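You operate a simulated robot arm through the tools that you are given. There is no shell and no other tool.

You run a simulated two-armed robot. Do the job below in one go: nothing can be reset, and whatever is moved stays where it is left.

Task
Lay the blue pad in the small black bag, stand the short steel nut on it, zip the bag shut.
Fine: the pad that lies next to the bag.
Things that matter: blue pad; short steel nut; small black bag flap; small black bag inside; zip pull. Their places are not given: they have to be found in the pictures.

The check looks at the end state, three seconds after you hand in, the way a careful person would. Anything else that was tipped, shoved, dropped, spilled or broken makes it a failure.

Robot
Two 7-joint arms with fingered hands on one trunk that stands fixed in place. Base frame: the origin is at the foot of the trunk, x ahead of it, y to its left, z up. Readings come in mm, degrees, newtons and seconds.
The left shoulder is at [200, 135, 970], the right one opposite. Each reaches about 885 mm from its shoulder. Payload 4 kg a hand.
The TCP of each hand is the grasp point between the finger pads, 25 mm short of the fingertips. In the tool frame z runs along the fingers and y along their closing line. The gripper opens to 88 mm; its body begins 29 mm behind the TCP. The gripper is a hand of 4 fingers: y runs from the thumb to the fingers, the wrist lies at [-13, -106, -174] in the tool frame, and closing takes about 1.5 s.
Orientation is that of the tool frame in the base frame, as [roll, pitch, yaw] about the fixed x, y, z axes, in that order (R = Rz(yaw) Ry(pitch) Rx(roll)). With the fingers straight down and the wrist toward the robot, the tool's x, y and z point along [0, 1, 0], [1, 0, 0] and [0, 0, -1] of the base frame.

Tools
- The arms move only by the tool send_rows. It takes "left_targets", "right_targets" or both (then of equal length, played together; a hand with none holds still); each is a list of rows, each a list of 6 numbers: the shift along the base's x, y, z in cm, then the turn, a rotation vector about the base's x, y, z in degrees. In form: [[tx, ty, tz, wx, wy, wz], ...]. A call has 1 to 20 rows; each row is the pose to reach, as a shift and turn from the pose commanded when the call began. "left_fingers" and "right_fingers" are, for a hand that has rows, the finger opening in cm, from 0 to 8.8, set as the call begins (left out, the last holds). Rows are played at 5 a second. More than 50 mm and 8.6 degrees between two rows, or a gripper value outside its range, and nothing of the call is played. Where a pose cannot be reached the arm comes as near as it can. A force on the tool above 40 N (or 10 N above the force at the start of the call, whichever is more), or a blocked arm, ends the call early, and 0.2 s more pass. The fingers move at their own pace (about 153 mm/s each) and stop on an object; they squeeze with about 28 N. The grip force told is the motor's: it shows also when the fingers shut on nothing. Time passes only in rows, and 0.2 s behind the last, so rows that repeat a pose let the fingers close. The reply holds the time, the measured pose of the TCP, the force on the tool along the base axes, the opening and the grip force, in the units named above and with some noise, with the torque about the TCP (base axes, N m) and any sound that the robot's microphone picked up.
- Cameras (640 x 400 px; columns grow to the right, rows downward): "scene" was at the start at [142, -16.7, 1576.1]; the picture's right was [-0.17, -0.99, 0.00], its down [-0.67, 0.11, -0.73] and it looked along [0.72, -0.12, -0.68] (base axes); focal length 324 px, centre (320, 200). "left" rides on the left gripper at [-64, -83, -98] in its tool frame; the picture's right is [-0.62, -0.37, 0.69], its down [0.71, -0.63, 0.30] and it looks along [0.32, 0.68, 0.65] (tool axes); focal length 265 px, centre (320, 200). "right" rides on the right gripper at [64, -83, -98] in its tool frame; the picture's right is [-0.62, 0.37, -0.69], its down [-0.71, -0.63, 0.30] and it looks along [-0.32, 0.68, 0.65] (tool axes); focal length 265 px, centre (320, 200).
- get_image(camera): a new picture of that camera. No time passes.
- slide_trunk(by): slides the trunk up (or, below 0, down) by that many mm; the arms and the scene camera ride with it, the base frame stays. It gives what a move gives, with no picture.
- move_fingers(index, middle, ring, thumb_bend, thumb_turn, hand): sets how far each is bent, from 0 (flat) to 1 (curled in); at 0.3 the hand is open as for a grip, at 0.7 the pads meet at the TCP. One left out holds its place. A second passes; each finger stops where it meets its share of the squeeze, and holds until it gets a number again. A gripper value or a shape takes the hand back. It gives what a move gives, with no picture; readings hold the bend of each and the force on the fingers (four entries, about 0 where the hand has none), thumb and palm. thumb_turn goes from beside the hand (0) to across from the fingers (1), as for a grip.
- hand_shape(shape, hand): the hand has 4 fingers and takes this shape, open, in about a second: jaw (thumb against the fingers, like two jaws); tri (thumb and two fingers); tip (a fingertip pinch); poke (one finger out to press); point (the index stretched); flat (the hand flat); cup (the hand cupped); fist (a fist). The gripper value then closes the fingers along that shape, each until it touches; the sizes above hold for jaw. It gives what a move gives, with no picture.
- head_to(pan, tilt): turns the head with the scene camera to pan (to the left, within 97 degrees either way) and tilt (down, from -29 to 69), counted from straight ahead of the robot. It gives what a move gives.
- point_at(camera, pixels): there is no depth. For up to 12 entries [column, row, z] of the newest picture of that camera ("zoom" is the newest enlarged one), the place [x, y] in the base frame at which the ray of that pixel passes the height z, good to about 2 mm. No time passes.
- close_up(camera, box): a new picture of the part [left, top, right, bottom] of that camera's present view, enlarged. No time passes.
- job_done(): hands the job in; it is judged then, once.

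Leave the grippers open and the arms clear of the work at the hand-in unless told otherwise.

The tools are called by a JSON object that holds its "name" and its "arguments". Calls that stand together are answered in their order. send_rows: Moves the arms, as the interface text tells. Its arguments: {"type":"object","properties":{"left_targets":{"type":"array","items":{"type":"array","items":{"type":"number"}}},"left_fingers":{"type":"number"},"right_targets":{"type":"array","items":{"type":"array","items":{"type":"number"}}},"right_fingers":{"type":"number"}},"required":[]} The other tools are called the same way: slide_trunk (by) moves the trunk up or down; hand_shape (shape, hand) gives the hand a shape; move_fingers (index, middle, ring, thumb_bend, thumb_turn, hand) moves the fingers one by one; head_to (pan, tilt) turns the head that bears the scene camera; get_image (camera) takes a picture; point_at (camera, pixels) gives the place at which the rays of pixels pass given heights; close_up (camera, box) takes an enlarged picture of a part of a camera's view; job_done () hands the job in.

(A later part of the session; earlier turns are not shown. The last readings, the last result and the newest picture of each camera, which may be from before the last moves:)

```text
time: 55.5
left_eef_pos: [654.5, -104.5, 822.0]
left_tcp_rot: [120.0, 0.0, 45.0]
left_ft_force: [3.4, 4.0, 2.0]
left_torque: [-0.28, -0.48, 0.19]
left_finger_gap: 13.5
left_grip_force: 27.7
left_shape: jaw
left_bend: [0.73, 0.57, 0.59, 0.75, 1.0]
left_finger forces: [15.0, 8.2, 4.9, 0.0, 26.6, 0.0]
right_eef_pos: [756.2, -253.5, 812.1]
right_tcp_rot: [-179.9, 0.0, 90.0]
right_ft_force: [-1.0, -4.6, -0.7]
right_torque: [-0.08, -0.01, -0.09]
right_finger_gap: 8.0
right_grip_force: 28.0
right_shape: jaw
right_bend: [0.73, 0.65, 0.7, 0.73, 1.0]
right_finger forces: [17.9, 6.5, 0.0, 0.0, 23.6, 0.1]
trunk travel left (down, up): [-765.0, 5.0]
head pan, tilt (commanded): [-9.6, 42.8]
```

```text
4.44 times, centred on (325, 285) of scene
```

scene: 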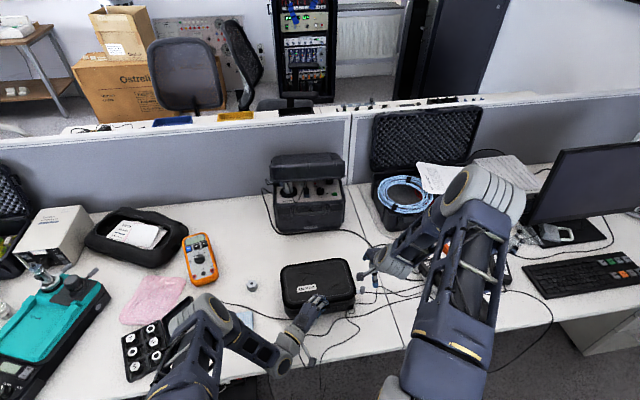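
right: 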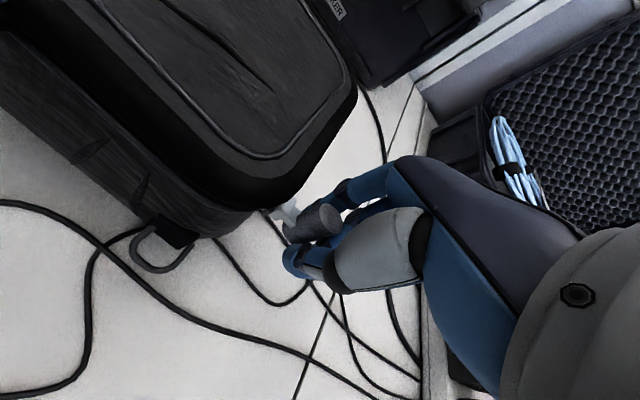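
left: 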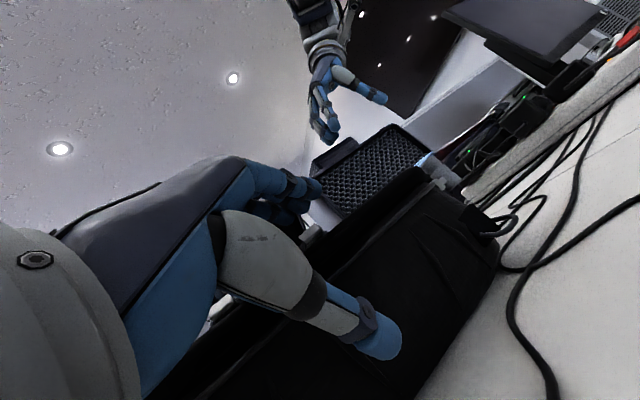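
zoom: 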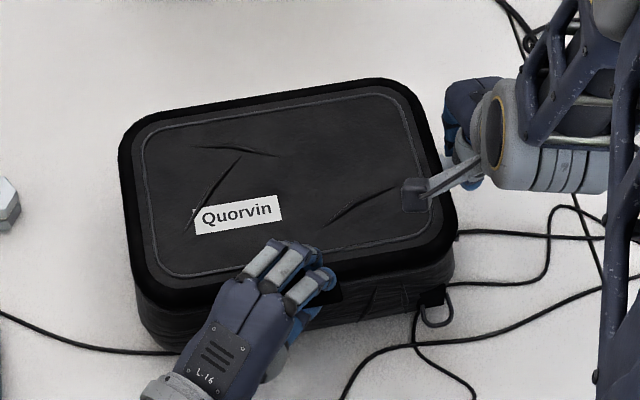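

The slider follows smoothly and is now at x≈756. I'll continue 40 mm more toward the rear end.

{"name": "send_rows", "arguments": {"right_targets": [[0.5, 0.02, 0, 0, 0, 0], [1.0, 0.05, 0, 0, 0, 0], [1.5, 0.08, 0, 0, 0, 0], [2.0, 0.1, 0, 0, 0, 0], [2.5, 0.13, 0, 0, 0, 0], [3.0, 0.15, 0, 0, 0, 0], [3.5, 0.18, 0, 0, 0, 0], [4.0, 0.2, 0, 0, 0, 0]]}}

{"name": "close_up", "arguments": {"camera": "right", "box": [200, 130, 440, 310]}}

{"name": "close_up", "arguments": {"camera": "scene", "box": [260, 240, 390, 330]}}

```text
time: 57.3
left_eef_pos: [653.2, -104.4, 823.4]
left_tcp_rot: [120.2, 0.0, 44.9]
left_ft_force: [0.7, 2.5, 2.6]
left_torque: [-0.27, -0.52, 0.23]
left_finger_gap: 13.3
left_grip_force: 28.4
left_shape: jaw
left_bend: [0.73, 0.57, 0.59, 0.75, 1.0]
left_finger forces: [14.6, 8.8, 5.2, 0.1, 27.5, 0.0]
right_eef_pos: [797.1, -249.9, 812.3]
right_tcp_rot: [-180.0, -0.1, 90.0]
right_ft_force: [-0.1, -5.6, -0.3]
right_torque: [-0.07, -0.04, -0.09]
right_finger_gap: 8.0
right_grip_force: 28.3
right_shape: jaw
right_bend: [0.73, 0.65, 0.7, 0.73, 1.0]
right_finger forces: [17.9, 7.1, 0.0, 0.0, 23.4, 0.0]
trunk travel left (down, up): [-765.0, 5.0]
head pan, tilt (commanded): [-9.6, 42.8]
```

```text
2.22 times, centred on (320, 220) of right
```

zoom: 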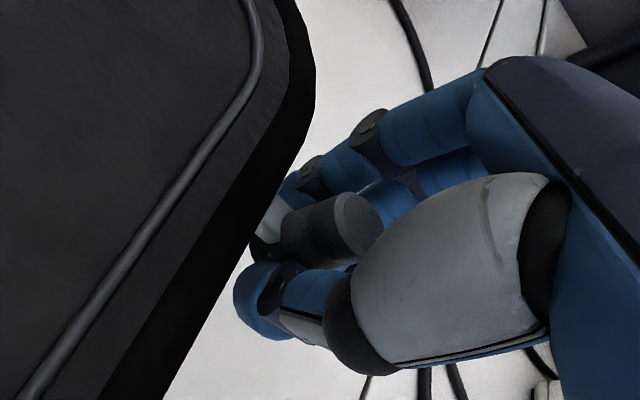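

```text
4.44 times, centred on (325, 285) of scene
```

zoom: 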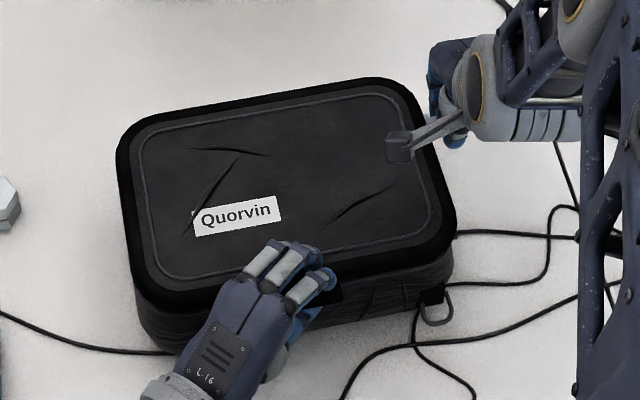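

Now at x≈797. A few more small steps until the end stop shows as a force.

{"name": "send_rows", "arguments": {"right_targets": [[0.3, 0.0, 0, 0, 0, 0], [0.6, 0.02, 0, 0, 0, 0], [0.9, 0.03, 0, 0, 0, 0], [1.2, 0.05, 0, 0, 0, 0]]}}

{"name": "close_up", "arguments": {"camera": "right", "box": [200, 130, 440, 310]}}

```text
time: 58.3
left_eef_pos: [653.6, -103.7, 823.3]
left_tcp_rot: [120.1, -0.1, 45.0]
left_ft_force: [4.6, -2.4, 2.1]
left_torque: [-0.3, -0.46, 0.15]
left_finger_gap: 13.4
left_grip_force: 28.4
left_shape: jaw
left_bend: [0.73, 0.57, 0.59, 0.75, 1.0]
left_finger forces: [15.3, 7.6, 4.3, 0.1, 26.2, 0.0]
right_eef_pos: [806.7, -249.4, 811.8]
right_tcp_rot: [-179.7, -0.1, 90.0]
right_ft_force: [-8.3, -1.3, 5.1]
right_torque: [-0.01, 0.12, -0.06]
right_finger_gap: 7.8
right_grip_force: 27.4
right_shape: jaw
right_bend: [0.73, 0.72, 0.7, 0.73, 1.0]
right_finger forces: [15.5, 5.1, 0.1, 0.1, 28.3, 0.0]
trunk travel left (down, up): [-765.0, 5.0]
head pan, tilt (commanded): [-9.6, 42.8]
```

```text
2.22 times, centred on (320, 220) of right
```

zoom: 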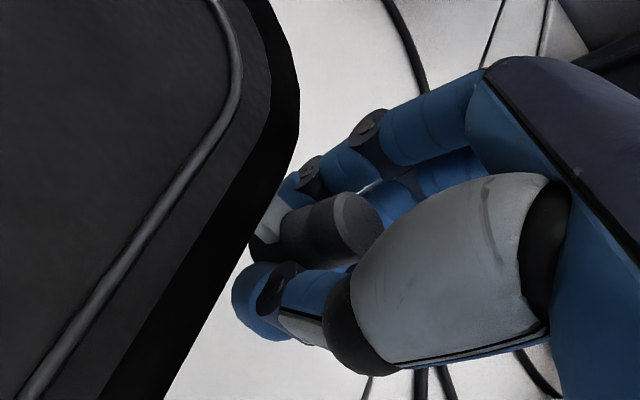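

The backward force rose to 8 N at x≈807: the end stop, so the zip is open. I'll release the pull and raise the right hand clear.

{"name": "send_rows", "arguments": {"right_targets": [[0, 0, 0, 0, 0, 0], [0, 0, 0, 0, 0, 0], [0, 0, 0, 0, 0, 0], [0, 0, 0, 0, 0, 0], [0, -0.4, 0, 0, 0, 0], [0, -0.6, 2, 0, 0, 0], [0, -1, 4.5, 0, 0, 0], [0, -2, 8, 0, 0, 0], [-1, -4, 12, 0, 0, 0], [-3, -6, 15, 0, 0, 0]], "right_fingers": 6.5}}

{"name": "get_image", "arguments": {"camera": "right"}}

{"name": "close_up", "arguments": {"camera": "scene", "box": [260, 240, 420, 330]}}

```text
time: 60.5
left_eef_pos: [653.0, -102.4, 821.4]
left_tcp_rot: [120.0, 0.0, 44.9]
left_ft_force: [0.9, -0.6, 2.4]
left_torque: [-0.29, -0.53, 0.1]
left_finger_gap: 13.2
left_grip_force: 28.2
left_shape: jaw
left_bend: [0.73, 0.57, 0.59, 0.75, 1.0]
left_finger forces: [15.3, 8.6, 4.9, 0.0, 27.1, 0.1]
right_eef_pos: [777.1, -311.7, 960.1]
right_tcp_rot: [-179.9, 0.0, 90.0]
right_ft_force: [0.0, -0.2, -0.1]
right_torque: [0.01, 0.02, 0.0]
right_finger_gap: 64.6
right_grip_force: 0.0
right_shape: jaw
right_bend: [0.27, 0.36, 0.33, 0.55, 0.99]
right_finger forces: [0.0, 0.1, 0.0, 0.0, 0.0, 0.1]
trunk travel left (down, up): [-765.0, 5.0]
head pan, tilt (commanded): [-9.6, 42.8]
```

```text
taken
```

right: 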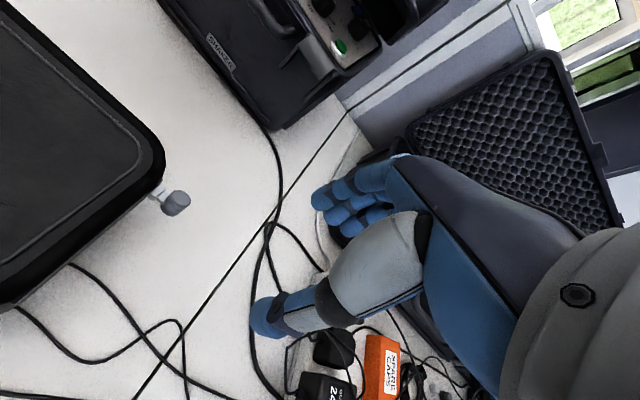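

```text
4.00 times, centred on (340, 285) of scene
```

zoom: 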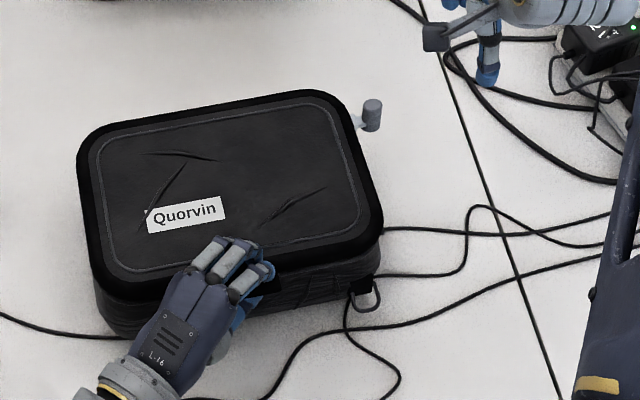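

The slider is at the rear now (scene zoom 370,115). The left hand still holds the tab, so I'll swing it up by 16° as a test.

{"name": "send_rows", "arguments": {"left_targets": [[0.1, 0, 1.3, 0, 4, 0], [0.36, 0, 2.63, 0, 8, 0], [0.7, 0, 3.92, 0, 12, 0], [1.1, 0, 5.19, 0, 16, 0]]}}

{"name": "close_up", "arguments": {"camera": "scene", "box": [260, 230, 420, 330]}}

{"name": "get_image", "arguments": {"camera": "left"}}

```text
time: 61.5
left_eef_pos: [663.0, -103.0, 875.0]
left_tcp_rot: [131.6, 11.3, 46.1]
left_ft_force: [2.5, 0.3, 0.7]
left_torque: [-0.23, -0.38, 0.2]
left_finger_gap: 13.3
left_grip_force: 27.8
left_shape: jaw
left_bend: [0.73, 0.57, 0.6, 0.75, 1.0]
left_finger forces: [16.9, 6.6, 3.8, 0.0, 26.0, 0.0]
right_eef_pos: [777.9, -311.3, 960.6]
right_tcp_rot: [179.9, -0.1, 90.0]
right_ft_force: [0.6, 0.6, 0.4]
right_torque: [-0.01, 0.02, 0.0]
right_finger_gap: 64.6
right_grip_force: 0.0
right_shape: jaw
right_bend: [0.27, 0.36, 0.33, 0.55, 0.99]
right_finger forces: [0.0, 0.1, 0.0, 0.0, 0.1, 0.0]
trunk travel left (down, up): [-765.0, 5.0]
head pan, tilt (commanded): [-9.6, 42.8]
```

```text
4.00 times, centred on (340, 280) of scene
```

zoom: 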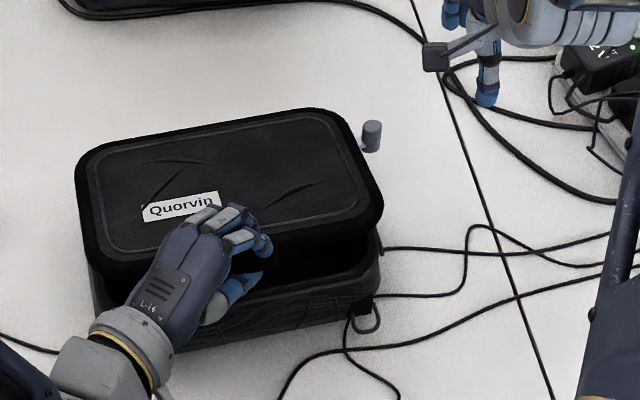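

```text
taken
```

left: 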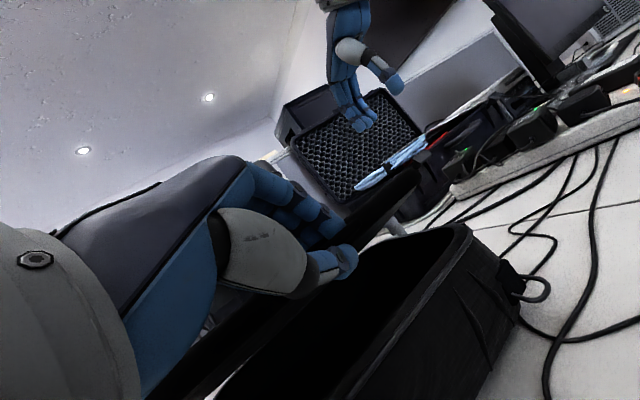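

The lid opens freely now. I'll continue along the arc to about 64° in small steps.

{"name": "send_rows", "arguments": {"left_targets": [[0.49, 0, 1.23, 0, 4, 0], [1.07, 0, 2.43, 0, 8, 0], [1.73, 0, 3.58, 0, 12, 0], [2.48, 0, 4.68, 0, 16, 0], [3.29, 0, 5.73, 0, 20, 0], [4.19, 0, 6.72, 0, 24, 0], [5.13, 0, 7.65, 0, 28, 0], [6.16, 0, 8.5, 0, 32, 0], [7.22, 0, 9.28, 0, 36, 0], [8.36, 0, 9.99, 0, 40, 0], [9.53, 0, 10.61, 0, 44, 0], [10.74, 0, 11.16, 0, 48, 0]]}}

{"name": "close_up", "arguments": {"camera": "scene", "box": [240, 200, 420, 330]}}

{"name": "get_image", "arguments": {"camera": "right"}}

```text
time: 64.1
left_eef_pos: [771.6, -103.1, 984.0]
left_tcp_rot: [175.5, 39.4, 66.3]
left_ft_force: [1.7, -1.4, 0.5]
left_torque: [-0.02, -0.16, 0.14]
left_finger_gap: 12.4
left_grip_force: 28.0
left_shape: jaw
left_bend: [0.73, 0.58, 0.63, 0.75, 1.0]
left_finger forces: [15.0, 4.2, 2.6, 0.0, 21.6, 0.0]
right_eef_pos: [778.2, -312.2, 961.4]
right_tcp_rot: [-180.0, -0.1, 90.1]
right_ft_force: [-0.9, -1.2, 0.4]
right_torque: [-0.04, -0.01, -0.02]
right_finger_gap: 64.9
right_grip_force: 0.1
right_shape: jaw
right_bend: [0.27, 0.36, 0.33, 0.55, 0.99]
right_finger forces: [0.0, 0.0, 0.0, 0.1, 0.1, 0.0]
trunk travel left (down, up): [-765.0, 5.0]
head pan, tilt (commanded): [-9.6, 42.8]
```

```text
3.08 times, centred on (330, 265) of scene
```

zoom: 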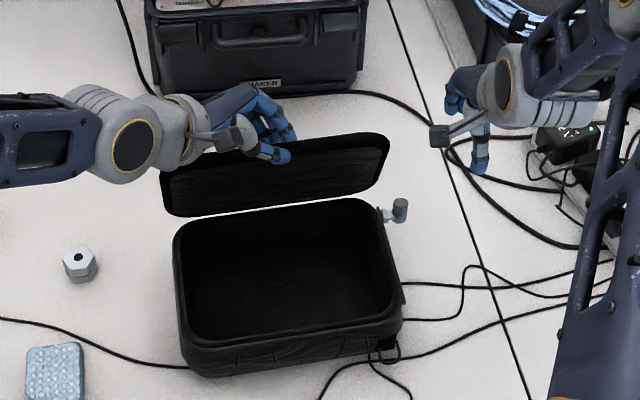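

```text
taken
```

right: 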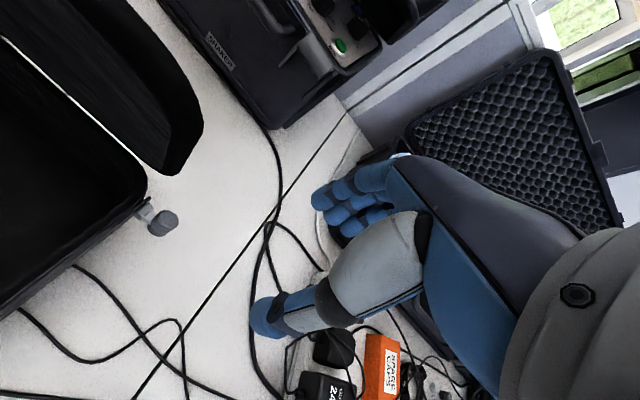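

The bag is open and empty inside. The lid stands at about 64°. I'll continue to about 96° and watch for a natural stop.

{"name": "send_rows", "arguments": {"left_targets": [[1.25, 0, 0.46, 0, 4, 0], [2.53, 0, 0.82, 0, 8, 0], [3.82, 0, 1.1, 0, 12, 0], [5.14, 0, 1.29, 0, 16, 0], [6.46, 0, 1.39, 0, 20, 0], [7.8, 0, 1.39, 0, 24, 0], [9.12, 0, 1.29, 0, 28, 0], [10.44, 0, 1.11, 0, 32, 0]]}}

{"name": "close_up", "arguments": {"camera": "scene", "box": [240, 200, 420, 330]}}

{"name": "get_image", "arguments": {"camera": "right"}}

```text
time: 65.9
left_eef_pos: [839.2, -99.4, 996.0]
left_tcp_rot: [-141.4, 44.7, 95.8]
left_ft_force: [-0.1, -1.2, -5.7]
left_torque: [0.08, -0.3, 0.08]
left_finger_gap: 11.9
left_grip_force: 28.2
left_shape: jaw
left_bend: [0.73, 0.57, 0.6, 0.75, 1.0]
left_finger forces: [12.4, 7.5, 4.1, 0.0, 22.6, 0.1]
left hand out of reach, approached as far as the arm can: row 7, 8
right_eef_pos: [777.7, -313.2, 960.5]
right_tcp_rot: [-179.9, -0.1, 90.0]
right_ft_force: [-0.1, -0.2, -0.9]
right_torque: [0.03, -0.02, -0.01]
right_finger_gap: 65.0
right_grip_force: 0.1
right_shape: jaw
right_bend: [0.27, 0.36, 0.33, 0.55, 0.99]
right_finger forces: [0.0, 0.0, 0.0, 0.0, 0.0, 0.0]
trunk travel left (down, up): [-765.0, 5.0]
head pan, tilt (commanded): [-9.6, 42.8]
```

```text
3.08 times, centred on (330, 265) of scene
```

zoom: 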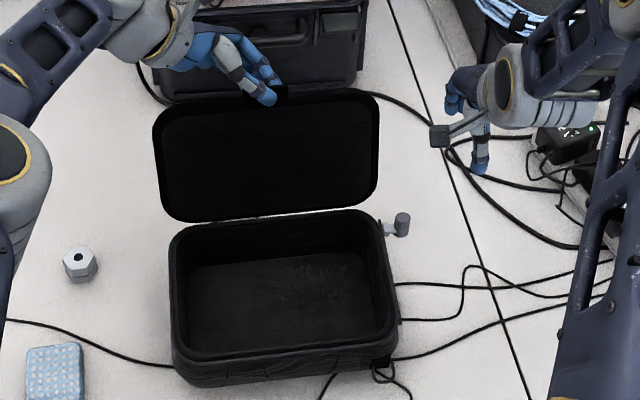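

```text
taken
```

right: 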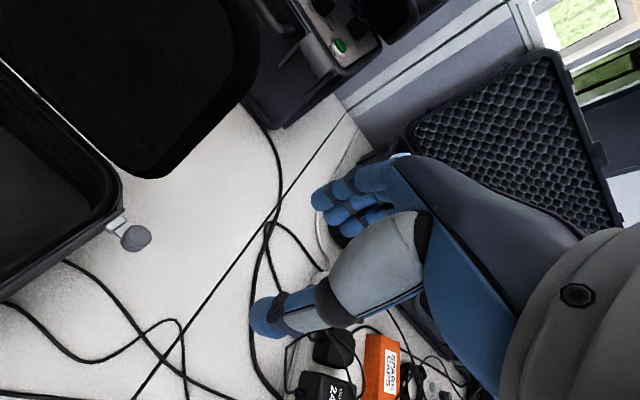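

The lid looks slightly past vertical. I'll open the left fingers to 4 cm so the lid is only loosely caged, and see which way it rests.

{"name": "send_rows", "arguments": {"left_targets": [[0, 0, 0, 0, 0, 0], [0, 0, 0, 0, 0, 0], [0, 0, 0, 0, 0, 0], [0, 0, 0, 0, 0, 0], [0, 0, 0, 0, 0, 0]], "left_fingers": 4.0}}

{"name": "close_up", "arguments": {"camera": "scene", "box": [240, 200, 420, 330]}}

{"name": "get_image", "arguments": {"camera": "left"}}

```text
time: 67.1
left_eef_pos: [839.8, -98.7, 996.8]
left_tcp_rot: [-141.3, 44.8, 96.1]
left_ft_force: [0.4, -1.0, -0.1]
left_torque: [0.0, 0.02, -0.01]
left_finger_gap: 39.7
left_grip_force: 0.1
left_shape: jaw
left_bend: [0.74, 0.46, 0.43, 0.71, 1.0]
left_finger forces: [0.0, 0.0, 0.0, 0.0, 0.0, 0.0]
right_eef_pos: [778.9, -312.2, 960.9]
right_tcp_rot: [180.0, -0.1, 90.0]
right_ft_force: [-0.7, 0.4, 0.3]
right_torque: [0.01, -0.03, 0.02]
right_finger_gap: 64.7
right_grip_force: 0.1
right_shape: jaw
right_bend: [0.27, 0.36, 0.33, 0.55, 0.99]
right_finger forces: [0.1, 0.1, 0.0, 0.0, 0.1, 0.1]
trunk travel left (down, up): [-765.0, 5.0]
head pan, tilt (commanded): [-9.6, 42.8]
```

```text
3.08 times, centred on (330, 265) of scene
```

zoom: 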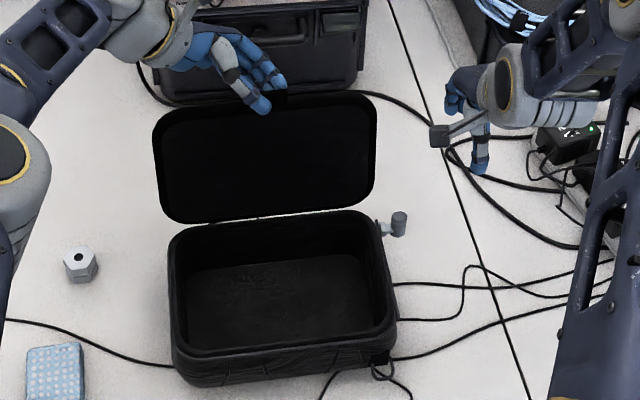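

```text
taken
```

left: 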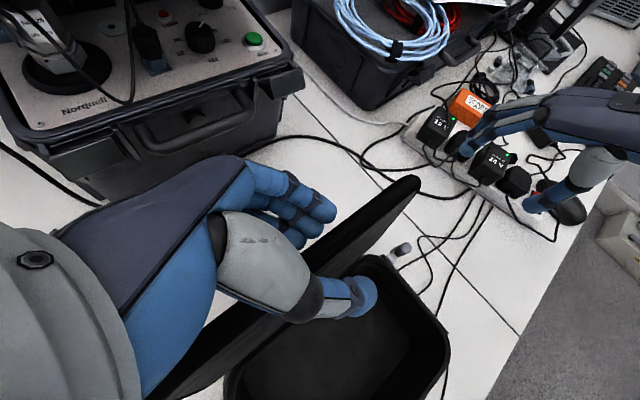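

The forces on the left fingers are zero and the lid stays up. I'll open fully and check again before leaving.

{"name": "send_rows", "arguments": {"left_targets": [[0, 0, 0, 0, 0, 0], [0, 0, 0, 0, 0, 0], [0, 0, 0, 0, 0, 0], [0, 0, 0, 0, 0, 0], [0, 0, 0, 0, 0, 0], [0, 0, 0, 0, 0, 0]], "left_fingers": 8.8}}

{"name": "get_image", "arguments": {"camera": "left"}}

{"name": "get_image", "arguments": {"camera": "scene"}}

```text
time: 68.5
left_eef_pos: [840.1, -98.1, 996.0]
left_tcp_rot: [-141.6, 44.8, 95.9]
left_ft_force: [-0.5, 0.9, -0.3]
left_torque: [-0.01, -0.01, 0.0]
left_finger_gap: 87.7
left_grip_force: 0.0
left_shape: jaw
left_bend: [0.3, 0.3, 0.3, 0.3, 0.98]
left_finger forces: [0.1, 0.0, 0.1, 0.0, 0.0, 0.0]
right_eef_pos: [777.3, -312.8, 960.4]
right_tcp_rot: [-179.9, 0.0, 90.1]
right_ft_force: [-0.2, -0.6, -0.6]
right_torque: [0.02, 0.01, 0.01]
right_finger_gap: 64.8
right_grip_force: 0.0
right_shape: jaw
right_bend: [0.27, 0.36, 0.33, 0.55, 0.99]
right_finger forces: [0.1, 0.1, 0.1, 0.0, 0.1, 0.0]
trunk travel left (down, up): [-765.0, 5.0]
head pan, tilt (commanded): [-9.6, 42.8]
```

```text
taken
```

left: 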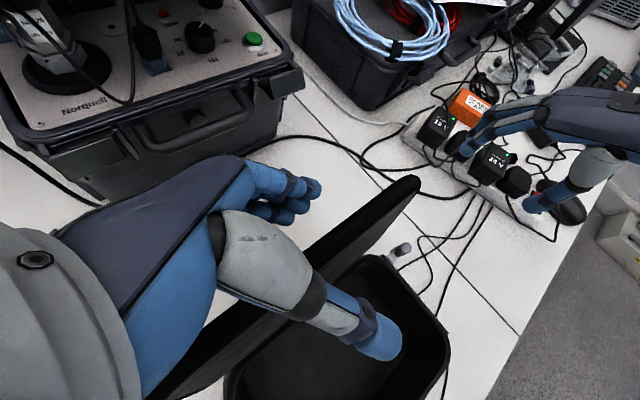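

```text
taken
```

scene: 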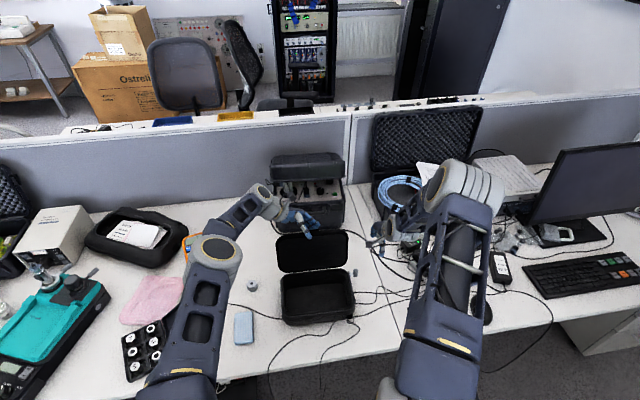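

The lid stays open on its own. I'll retreat the left hand straight up off the lid.

{"name": "send_rows", "arguments": {"left_targets": [[0, 0, 2.5, 0, 0, 0], [0, 0.3, 5, 0, 0, 0], [0, 1, 8, 0, 0, 0], [0, 2, 11.5, 0, 0, 0], [0, 3, 15, 0, 0, 0]]}}

{"name": "get_image", "arguments": {"camera": "left"}}

{"name": "close_up", "arguments": {"camera": "scene", "box": [220, 200, 400, 340]}}

```text
time: 69.7
left_eef_pos: [841.2, -70.0, 1147.0]
left_tcp_rot: [-141.5, 44.6, 96.0]
left_ft_force: [0.8, -0.2, -0.6]
left_torque: [0.0, 0.02, -0.02]
left_finger_gap: 88.1
left_grip_force: 0.1
left_shape: jaw
left_bend: [0.3, 0.3, 0.3, 0.3, 0.98]
left_finger forces: [0.0, 0.0, 0.1, 0.0, 0.1, 0.0]
right_eef_pos: [778.6, -312.0, 959.8]
right_tcp_rot: [-180.0, -0.1, 90.0]
right_ft_force: [0.4, -0.2, 0.4]
right_torque: [0.01, -0.02, 0.03]
right_finger_gap: 65.0
right_grip_force: 0.0
right_shape: jaw
right_bend: [0.27, 0.36, 0.33, 0.55, 0.99]
right_finger forces: [0.0, 0.0, 0.0, 0.1, 0.0, 0.0]
trunk travel left (down, up): [-765.0, 5.0]
head pan, tilt (commanded): [-9.6, 42.8]
```

```text
taken
```

left: 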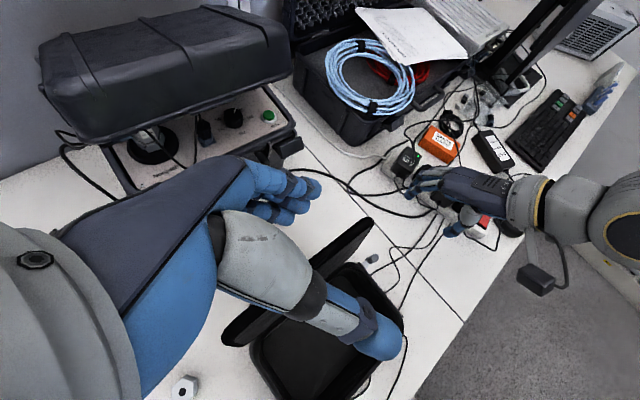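

```text
2.86 times, centred on (310, 270) of scene
```

zoom: 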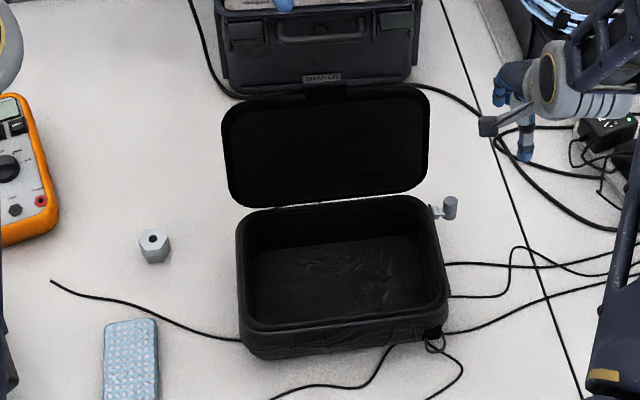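

The lid stands and the left hand is clear at z 1147. Next I'll turn the left hand fingers-down with its closing line along y (to grip the pad across its short side) while moving left, in two stages.

{"name": "send_rows", "arguments": {"left_targets": [[-1.26, 1.83, 0, 0.68, -5.0, -6.06], [-2.5, 3.67, 0, 1.35, -10, -12.1], [-3.8, 5.5, 0, 2.0, -15, -18.2], [-5.0, 7.3, 0, 2.7, -20, -24.2], [-6.3, 9.2, 0, 3.4, -25, -30.3], [-7.6, 11, 0, 4.05, -30, -36.4], [-8.8, 12.8, -1, 4.7, -35, -42.4], [-10.1, 14.7, -2, 5.4, -40, -48.5], [-11.3, 16.5, -3, 6.1, -45, -54.5], [-12.6, 18.3, -4, 6.75, -50, -60.6], [-13.9, 20.2, -5, 7.4, -55, -66.6], [-15.1, 22.0, -6, 8.1, -60.1, -72.7]]}}

{"name": "get_image", "arguments": {"camera": "left"}}

{"name": "get_image", "arguments": {"camera": "scene"}}

```text
time: 72.3
left_eef_pos: [689.6, 151.3, 1086.6]
left_tcp_rot: [179.9, -0.1, -0.1]
left_ft_force: [0.0, 0.3, -0.5]
left_torque: [0.0, 0.01, -0.02]
left_finger_gap: 87.8
left_grip_force: 0.1
left_shape: jaw
left_bend: [0.3, 0.3, 0.3, 0.3, 0.98]
left_finger forces: [0.1, 0.0, 0.0, 0.0, 0.0, 0.0]
right_eef_pos: [777.6, -312.2, 961.0]
right_tcp_rot: [180.0, -0.1, 90.0]
right_ft_force: [-0.2, 0.3, -0.2]
right_torque: [-0.02, 0.01, -0.02]
right_finger_gap: 65.0
right_grip_force: 0.1
right_shape: jaw
right_bend: [0.27, 0.36, 0.33, 0.55, 0.99]
right_finger forces: [0.0, 0.0, 0.1, 0.0, 0.0, 0.0]
trunk travel left (down, up): [-765.0, 5.0]
head pan, tilt (commanded): [-9.6, 42.8]
```

```text
taken
```

left: 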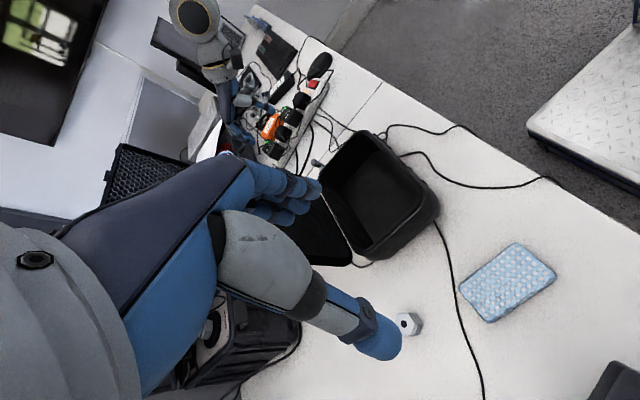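

```text
taken
```

scene: 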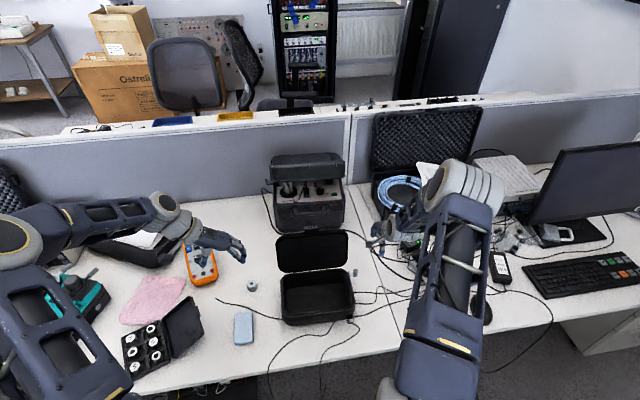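

The left hand is at (690,151,1087), fingers down. The pad is seen at left-view (508,283). I'll measure the pad from both cameras.

{"name": "close_up", "arguments": {"camera": "left", "box": [440, 225, 580, 340]}}

```text
3.48 times, centred on (510, 282) of left
```

zoom: 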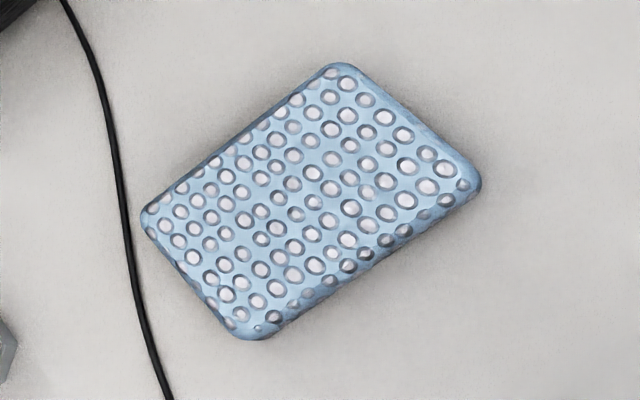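

Reading the pad's top corners here: A (335,68), B (470,182), C (265,325), D (148,212), at a few heights.

{"name": "point_at", "arguments": {"camera": "zoom", "pixels": [[335, 68, 735], [335, 68, 745], [470, 182, 735], [470, 182, 745], [260, 325, 735], [260, 325, 745], [148, 212, 735], [148, 212, 745]]}}

{"name": "close_up", "arguments": {"camera": "scene", "box": [215, 295, 275, 360]}}

```text
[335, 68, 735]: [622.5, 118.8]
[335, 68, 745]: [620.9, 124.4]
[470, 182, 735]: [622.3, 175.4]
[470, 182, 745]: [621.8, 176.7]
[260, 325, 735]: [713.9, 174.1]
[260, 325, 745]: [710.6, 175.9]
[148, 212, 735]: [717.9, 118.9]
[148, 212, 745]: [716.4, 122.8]
```

```text
6.15 times, centred on (245, 328) of scene
```

zoom: 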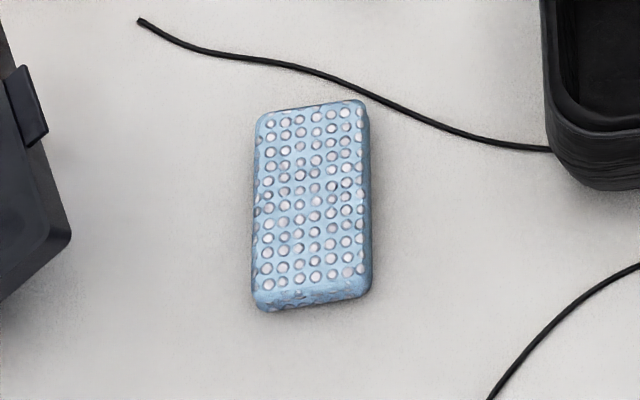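

And the same top corners in the scene zoom.

{"name": "point_at", "arguments": {"camera": "zoom", "pixels": [[258, 115, 735], [258, 115, 745], [362, 102, 735], [362, 102, 745], [370, 285, 735], [370, 285, 745], [255, 296, 735], [255, 296, 745], [260, 311, 725], [138, 20, 725], [138, 20, 730]]}}

```text
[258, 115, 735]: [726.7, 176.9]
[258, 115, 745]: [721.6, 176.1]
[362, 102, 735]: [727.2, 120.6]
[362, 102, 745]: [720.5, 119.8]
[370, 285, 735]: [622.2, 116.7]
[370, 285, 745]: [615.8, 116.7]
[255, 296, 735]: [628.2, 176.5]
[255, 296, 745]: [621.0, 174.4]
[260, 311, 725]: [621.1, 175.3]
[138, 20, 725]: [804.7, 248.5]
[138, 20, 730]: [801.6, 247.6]
```

The pad is about 100 × 58 mm, centred at (670,147), top at about z 740. I'll lower the left hand over it to z 800 first.

{"name": "send_rows", "arguments": {"left_targets": [[-0.3, -0.1, -4.1, 0, 0, 0], [-0.6, -0.1, -8.2, 0, 0, 0], [-0.9, -0.2, -12.3, 0, 0, 0], [-1.2, -0.3, -16.4, 0, 0, 0], [-1.5, -0.3, -20.5, 0, 0, 0], [-1.8, -0.4, -24.6, 0, 0, 0], [-2.0, -0.4, -28.6, 0, 0, 0], [-2.0, -0.4, -28.6, 0, 0, 0]]}}

{"name": "get_image", "arguments": {"camera": "left"}}

{"name": "close_up", "arguments": {"camera": "scene", "box": [180, 250, 320, 370]}}

```text
time: 74.1
left_eef_pos: [672.6, 146.2, 800.8]
left_tcp_rot: [-179.9, 0.0, 0.0]
left_ft_force: [-0.1, 0.7, 0.0]
left_torque: [0.03, 0.0, -0.03]
left_finger_gap: 87.9
left_grip_force: 0.1
left_shape: jaw
left_bend: [0.3, 0.3, 0.3, 0.3, 0.98]
left_finger forces: [0.1, 0.1, 0.0, 0.0, 0.0, 0.0]
right_eef_pos: [777.6, -312.4, 961.2]
right_tcp_rot: [-180.0, -0.1, 90.0]
right_ft_force: [0.1, 0.2, -0.1]
right_torque: [0.01, -0.04, -0.02]
right_finger_gap: 64.9
right_grip_force: 0.0
right_shape: jaw
right_bend: [0.27, 0.36, 0.33, 0.55, 0.99]
right_finger forces: [0.0, 0.1, 0.0, 0.0, 0.1, 0.1]
trunk travel left (down, up): [-765.0, 5.0]
head pan, tilt (commanded): [-9.6, 42.8]
```

```text
taken
```

left: 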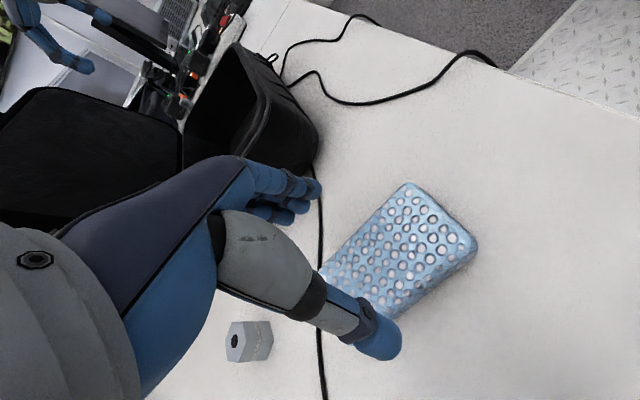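

```text
3.33 times, centred on (250, 310) of scene
```

zoom: 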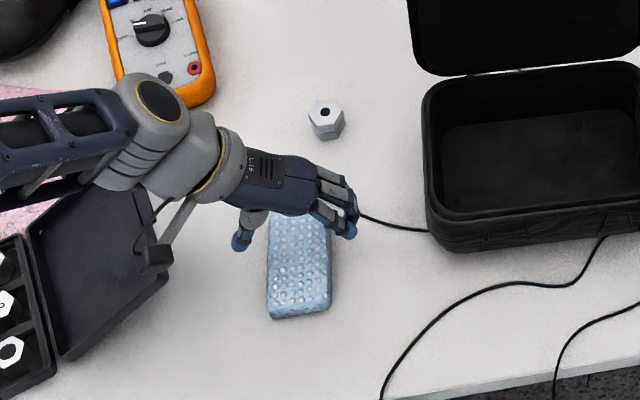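

The left hand's camera arm (zoom 155,260) hangs near the open lid of the nut tray. I'll check how high that lid reaches before descending.

{"name": "point_at", "arguments": {"camera": "zoom", "pixels": [[168, 275, 730], [168, 275, 780], [168, 275, 820], [138, 185, 730], [138, 185, 780], [138, 185, 820], [65, 360, 730], [65, 360, 760], [28, 235, 740], [155, 262, 880]]}}

{"name": "close_up", "arguments": {"camera": "scene", "box": [100, 270, 240, 390]}}

```text
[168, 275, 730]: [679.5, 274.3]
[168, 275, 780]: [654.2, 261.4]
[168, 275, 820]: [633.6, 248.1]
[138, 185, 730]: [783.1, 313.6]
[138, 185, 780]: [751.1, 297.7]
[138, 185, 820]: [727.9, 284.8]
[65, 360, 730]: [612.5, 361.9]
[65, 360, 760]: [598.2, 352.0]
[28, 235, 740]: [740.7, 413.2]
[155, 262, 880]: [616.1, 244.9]
```

```text
3.33 times, centred on (170, 330) of scene
```

zoom: 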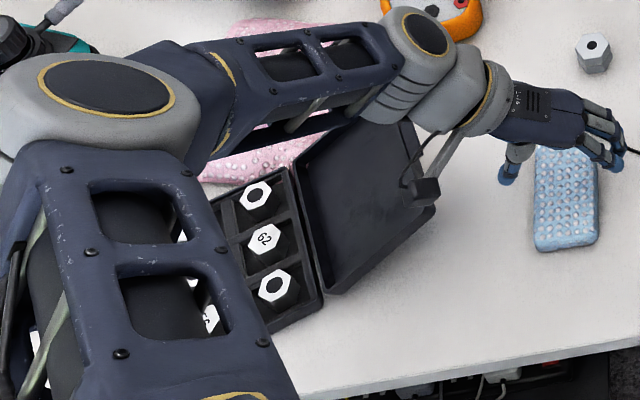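

The tray lid's nearest corner is at about (653,262,790), while the camera arm will stay above z 835 at (608,229). That's enough clearance. I'll descend to z 756.

{"name": "send_rows", "arguments": {"left_targets": [[-0.1, 0.1, -1.5, 0, 0, 0], [-0.2, 0.1, -3.0, 0, 0, 0], [-0.2, 0.1, -4.0, 0, 0, 0], [-0.2, 0.1, -4.5, 0, 0, 0], [-0.2, 0.1, -4.5, 0, 0, 0]]}}

{"name": "get_image", "arguments": {"camera": "left"}}

{"name": "close_up", "arguments": {"camera": "scene", "box": [180, 270, 300, 370]}}

```text
time: 75.3
left_eef_pos: [668.3, 147.0, 755.5]
left_tcp_rot: [-180.0, 0.0, 0.0]
left_ft_force: [-0.3, 0.2, -0.3]
left_torque: [0.02, 0.02, 0.02]
left_finger_gap: 87.9
left_grip_force: 0.1
left_shape: jaw
left_bend: [0.3, 0.3, 0.3, 0.3, 0.98]
left_finger forces: [0.0, 0.0, 0.1, 0.0, 0.0, 0.0]
right_eef_pos: [778.5, -312.6, 961.4]
right_tcp_rot: [180.0, 0.0, 90.1]
right_ft_force: [0.4, -0.2, 0.8]
right_torque: [0.0, -0.03, 0.01]
right_finger_gap: 64.8
right_grip_force: 0.1
right_shape: jaw
right_bend: [0.27, 0.36, 0.33, 0.55, 0.99]
right_finger forces: [0.0, 0.1, 0.0, 0.0, 0.0, 0.0]
trunk travel left (down, up): [-765.0, 5.0]
head pan, tilt (commanded): [-9.6, 42.8]
```

```text
taken
```

left: 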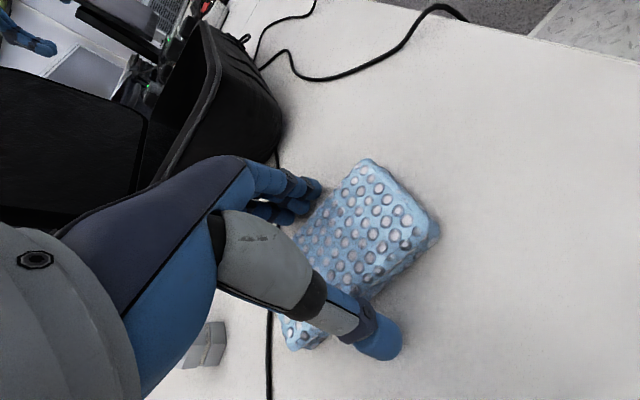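

```text
4.00 times, centred on (240, 320) of scene
```

zoom: 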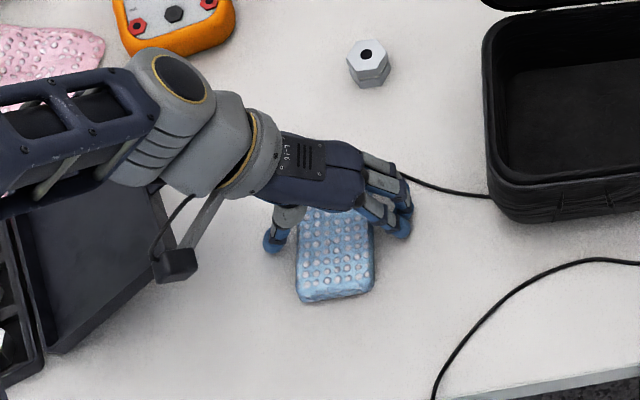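

The fingers straddle the pad with no table contact. Closing on it gently, to 4.8 cm since the pad is about 58 mm wide.

{"name": "send_rows", "arguments": {"left_targets": [[0, 0, -0.2, 0, 0, 0], [0, 0, -0.2, 0, 0, 0], [0, 0, -0.2, 0, 0, 0], [0, 0, -0.2, 0, 0, 0], [0, 0, -0.2, 0, 0, 0], [0, 0, -0.2, 0, 0, 0]], "left_fingers": 4.8}}

{"name": "get_image", "arguments": {"camera": "left"}}

{"name": "close_up", "arguments": {"camera": "scene", "box": [180, 270, 300, 370]}}

```text
time: 76.7
left_eef_pos: [669.5, 146.8, 754.8]
left_tcp_rot: [179.9, 0.0, 0.1]
left_ft_force: [0.6, -1.6, 34.1]
left_torque: [-0.11, 0.08, -0.01]
left_finger_gap: 53.1
left_grip_force: 27.9
left_shape: jaw
left_bend: [0.28, 0.39, 0.37, 0.65, 1.0]
left_finger forces: [24.4, 13.1, 3.7, 0.0, 38.5, 0.0]
right_eef_pos: [777.8, -312.0, 962.7]
right_tcp_rot: [-179.9, -0.1, 89.9]
right_ft_force: [-0.7, -0.1, 0.4]
right_torque: [-0.01, 0.01, -0.01]
right_finger_gap: 64.8
right_grip_force: 0.1
right_shape: jaw
right_bend: [0.27, 0.36, 0.33, 0.55, 0.99]
right_finger forces: [0.0, 0.1, 0.0, 0.0, 0.0, 0.0]
trunk travel left (down, up): [-765.0, 5.0]
head pan, tilt (commanded): [-9.6, 42.8]
```

```text
taken
```

left: 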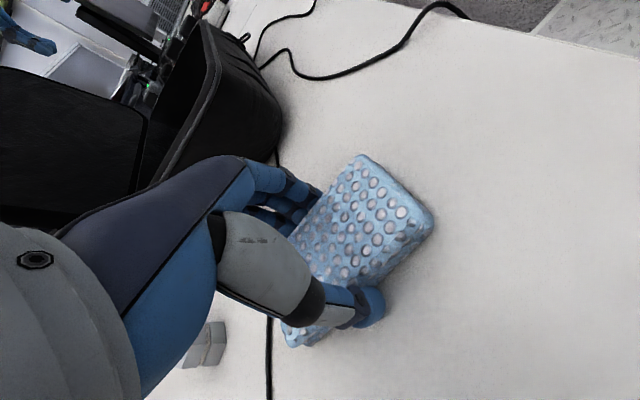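

```text
4.00 times, centred on (240, 320) of scene
```

zoom: 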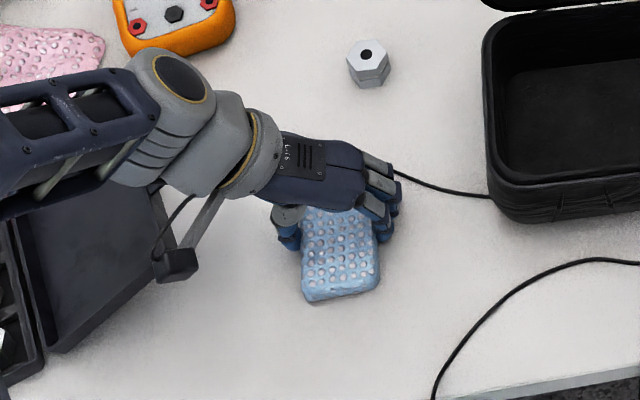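

The grip is on (gap 53 mm), but curling the fingers pressed the tips onto the table (34 N up). I'll raise the hand a few millimetres right away and see.

{"name": "send_rows", "arguments": {"left_targets": [[0, 0, 0.3, 0, 0, 0], [0, 0, 0.6, 0, 0, 0], [0, 0, 0.6, 0, 0, 0]]}}

{"name": "get_image", "arguments": {"camera": "left"}}

```text
time: 77.5
left_eef_pos: [667.5, 148.5, 760.0]
left_tcp_rot: [-179.9, 0.0, 0.1]
left_ft_force: [-0.3, -0.2, -0.4]
left_torque: [-0.03, -0.02, -0.02]
left_finger_gap: 53.1
left_grip_force: 28.3
left_shape: jaw
left_bend: [0.28, 0.4, 0.37, 0.65, 0.99]
left_finger forces: [14.6, 8.4, 3.5, 0.1, 26.5, 0.0]
right_eef_pos: [778.6, -311.7, 961.5]
right_tcp_rot: [179.9, -0.1, 89.9]
right_ft_force: [0.6, 0.3, -0.5]
right_torque: [-0.02, -0.02, 0.0]
right_finger_gap: 65.1
right_grip_force: 0.0
right_shape: jaw
right_bend: [0.27, 0.36, 0.33, 0.55, 0.99]
right_finger forces: [0.0, 0.0, 0.0, 0.1, 0.0, 0.0]
trunk travel left (down, up): [-765.0, 5.0]
head pan, tilt (commanded): [-9.6, 42.8]
```

```text
taken
```

left: 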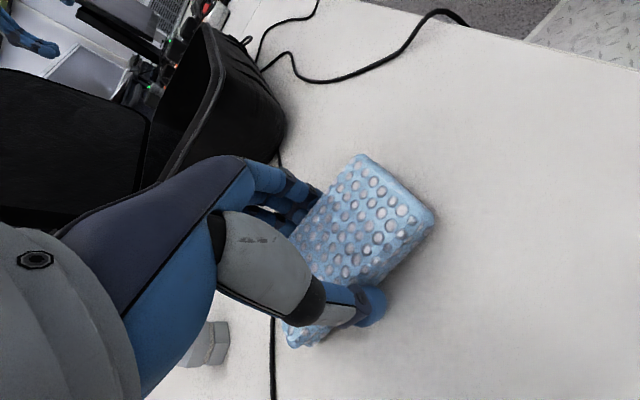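

The table force is gone and the pad is held (thumb 26.5 N). I'll lift it 14 cm straight up.

{"name": "send_rows", "arguments": {"left_targets": [[0, 0, 2, 0, 0, 0], [0, 0, 5, 0, 0, 0], [0, 0, 9, 0, 0, 0], [0, 0, 13, 0, 0, 0], [0, 0, 16, 0, 0, 0]]}}

{"name": "get_image", "arguments": {"camera": "left"}}

{"name": "close_up", "arguments": {"camera": "scene", "box": [200, 210, 400, 350]}}

```text
time: 78.7
left_eef_pos: [669.7, 148.4, 920.1]
left_tcp_rot: [-180.0, 0.0, 0.0]
left_ft_force: [0.0, 0.0, -0.9]
left_torque: [0.02, -0.04, -0.05]
left_finger_gap: 53.4
left_grip_force: 28.0
left_shape: jaw
left_bend: [0.28, 0.4, 0.37, 0.65, 0.99]
left_finger forces: [14.7, 8.2, 3.4, 0.0, 26.5, 0.1]
right_eef_pos: [778.3, -312.1, 960.8]
right_tcp_rot: [-180.0, -0.1, 90.0]
right_ft_force: [-0.1, -0.5, -1.0]
right_torque: [0.02, 0.0, -0.02]
right_finger_gap: 64.9
right_grip_force: 0.2
right_shape: jaw
right_bend: [0.27, 0.36, 0.33, 0.55, 0.99]
right_finger forces: [0.1, 0.0, 0.0, 0.1, 0.0, 0.1]
trunk travel left (down, up): [-765.0, 5.0]
head pan, tilt (commanded): [-9.6, 42.8]
```

```text
taken
```

left: 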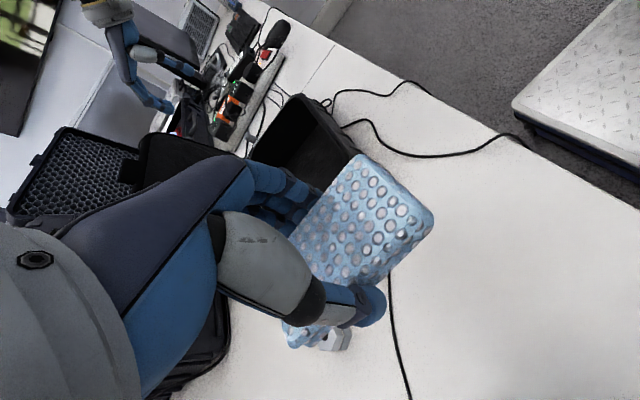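

```text
2.86 times, centred on (300, 280) of scene
```

zoom: 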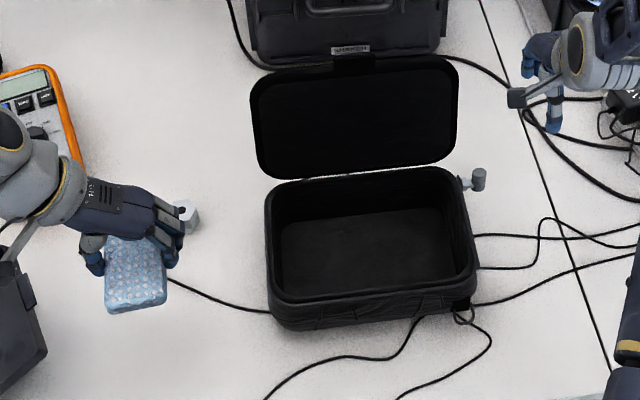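

The pad hangs level in the left hand. Reading the bag's inside: floor corners (282,225), (442,207), (456,283), (284,297), and rim corners (268,200), (460,172), (478,275), (270,310).

{"name": "point_at", "arguments": {"camera": "zoom", "pixels": [[282, 225, 732], [442, 207, 732], [456, 283, 732], [284, 297, 732], [268, 200, 808], [460, 175, 808], [476, 270, 808], [272, 303, 808], [285, 180, 808], [440, 165, 808], [300, 318, 808]]}}

```text
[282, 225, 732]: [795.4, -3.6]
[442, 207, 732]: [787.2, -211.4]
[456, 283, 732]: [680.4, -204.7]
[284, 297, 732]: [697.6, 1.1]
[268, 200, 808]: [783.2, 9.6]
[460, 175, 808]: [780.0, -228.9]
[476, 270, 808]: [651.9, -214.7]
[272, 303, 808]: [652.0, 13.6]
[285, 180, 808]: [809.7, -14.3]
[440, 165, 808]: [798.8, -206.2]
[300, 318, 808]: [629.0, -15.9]
```

The rim now spans x≈632–815 and y≈−228–12; the bag slid a bit toward me when the lid opened. The inside centre is about (725,−105). Moving the pad over it at z 920.

{"name": "send_rows", "arguments": {"left_targets": [[0.9, -4.2, 0, 0, 0, 0], [1.8, -8.4, 0, 0, 0, 0], [2.7, -12.6, 0, 0, 0, 0], [3.7, -16.9, 0, 0, 0, 0], [4.6, -21.1, 0, 0, 0, 0], [5.5, -25.3, 0, 0, 0, 0], [5.5, -25.3, 0, 0, 0, 0]]}}

{"name": "get_image", "arguments": {"camera": "left"}}

{"name": "close_up", "arguments": {"camera": "scene", "box": [220, 210, 420, 350]}}

```text
time: 80.3
left_eef_pos: [722.1, -104.4, 919.6]
left_tcp_rot: [-179.9, 0.0, 0.0]
left_ft_force: [0.3, -0.8, -1.3]
left_torque: [0.01, -0.05, 0.01]
left_finger_gap: 53.3
left_grip_force: 28.2
left_shape: jaw
left_bend: [0.28, 0.4, 0.37, 0.65, 0.99]
left_finger forces: [14.7, 8.1, 3.5, 0.1, 26.4, 0.1]
right_eef_pos: [779.2, -312.7, 960.6]
right_tcp_rot: [180.0, -0.2, 89.9]
right_ft_force: [0.7, -0.2, -0.3]
right_torque: [0.0, -0.02, 0.04]
right_finger_gap: 64.7
right_grip_force: 0.1
right_shape: jaw
right_bend: [0.27, 0.36, 0.33, 0.55, 0.99]
right_finger forces: [0.0, 0.0, 0.1, 0.1, 0.0, 0.0]
trunk travel left (down, up): [-765.0, 5.0]
head pan, tilt (commanded): [-9.6, 42.8]
```

```text
taken
```

left: 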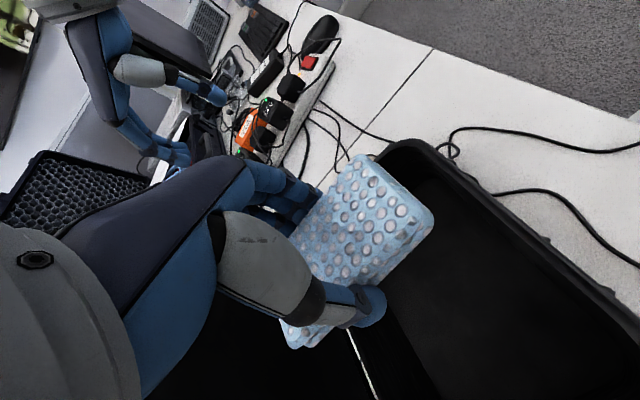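

```text
2.86 times, centred on (320, 280) of scene
```

zoom: 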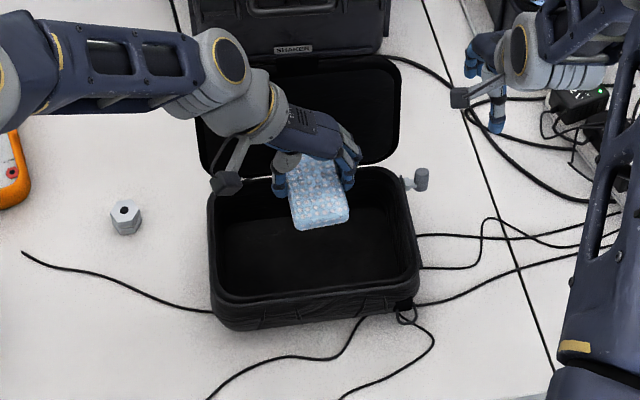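

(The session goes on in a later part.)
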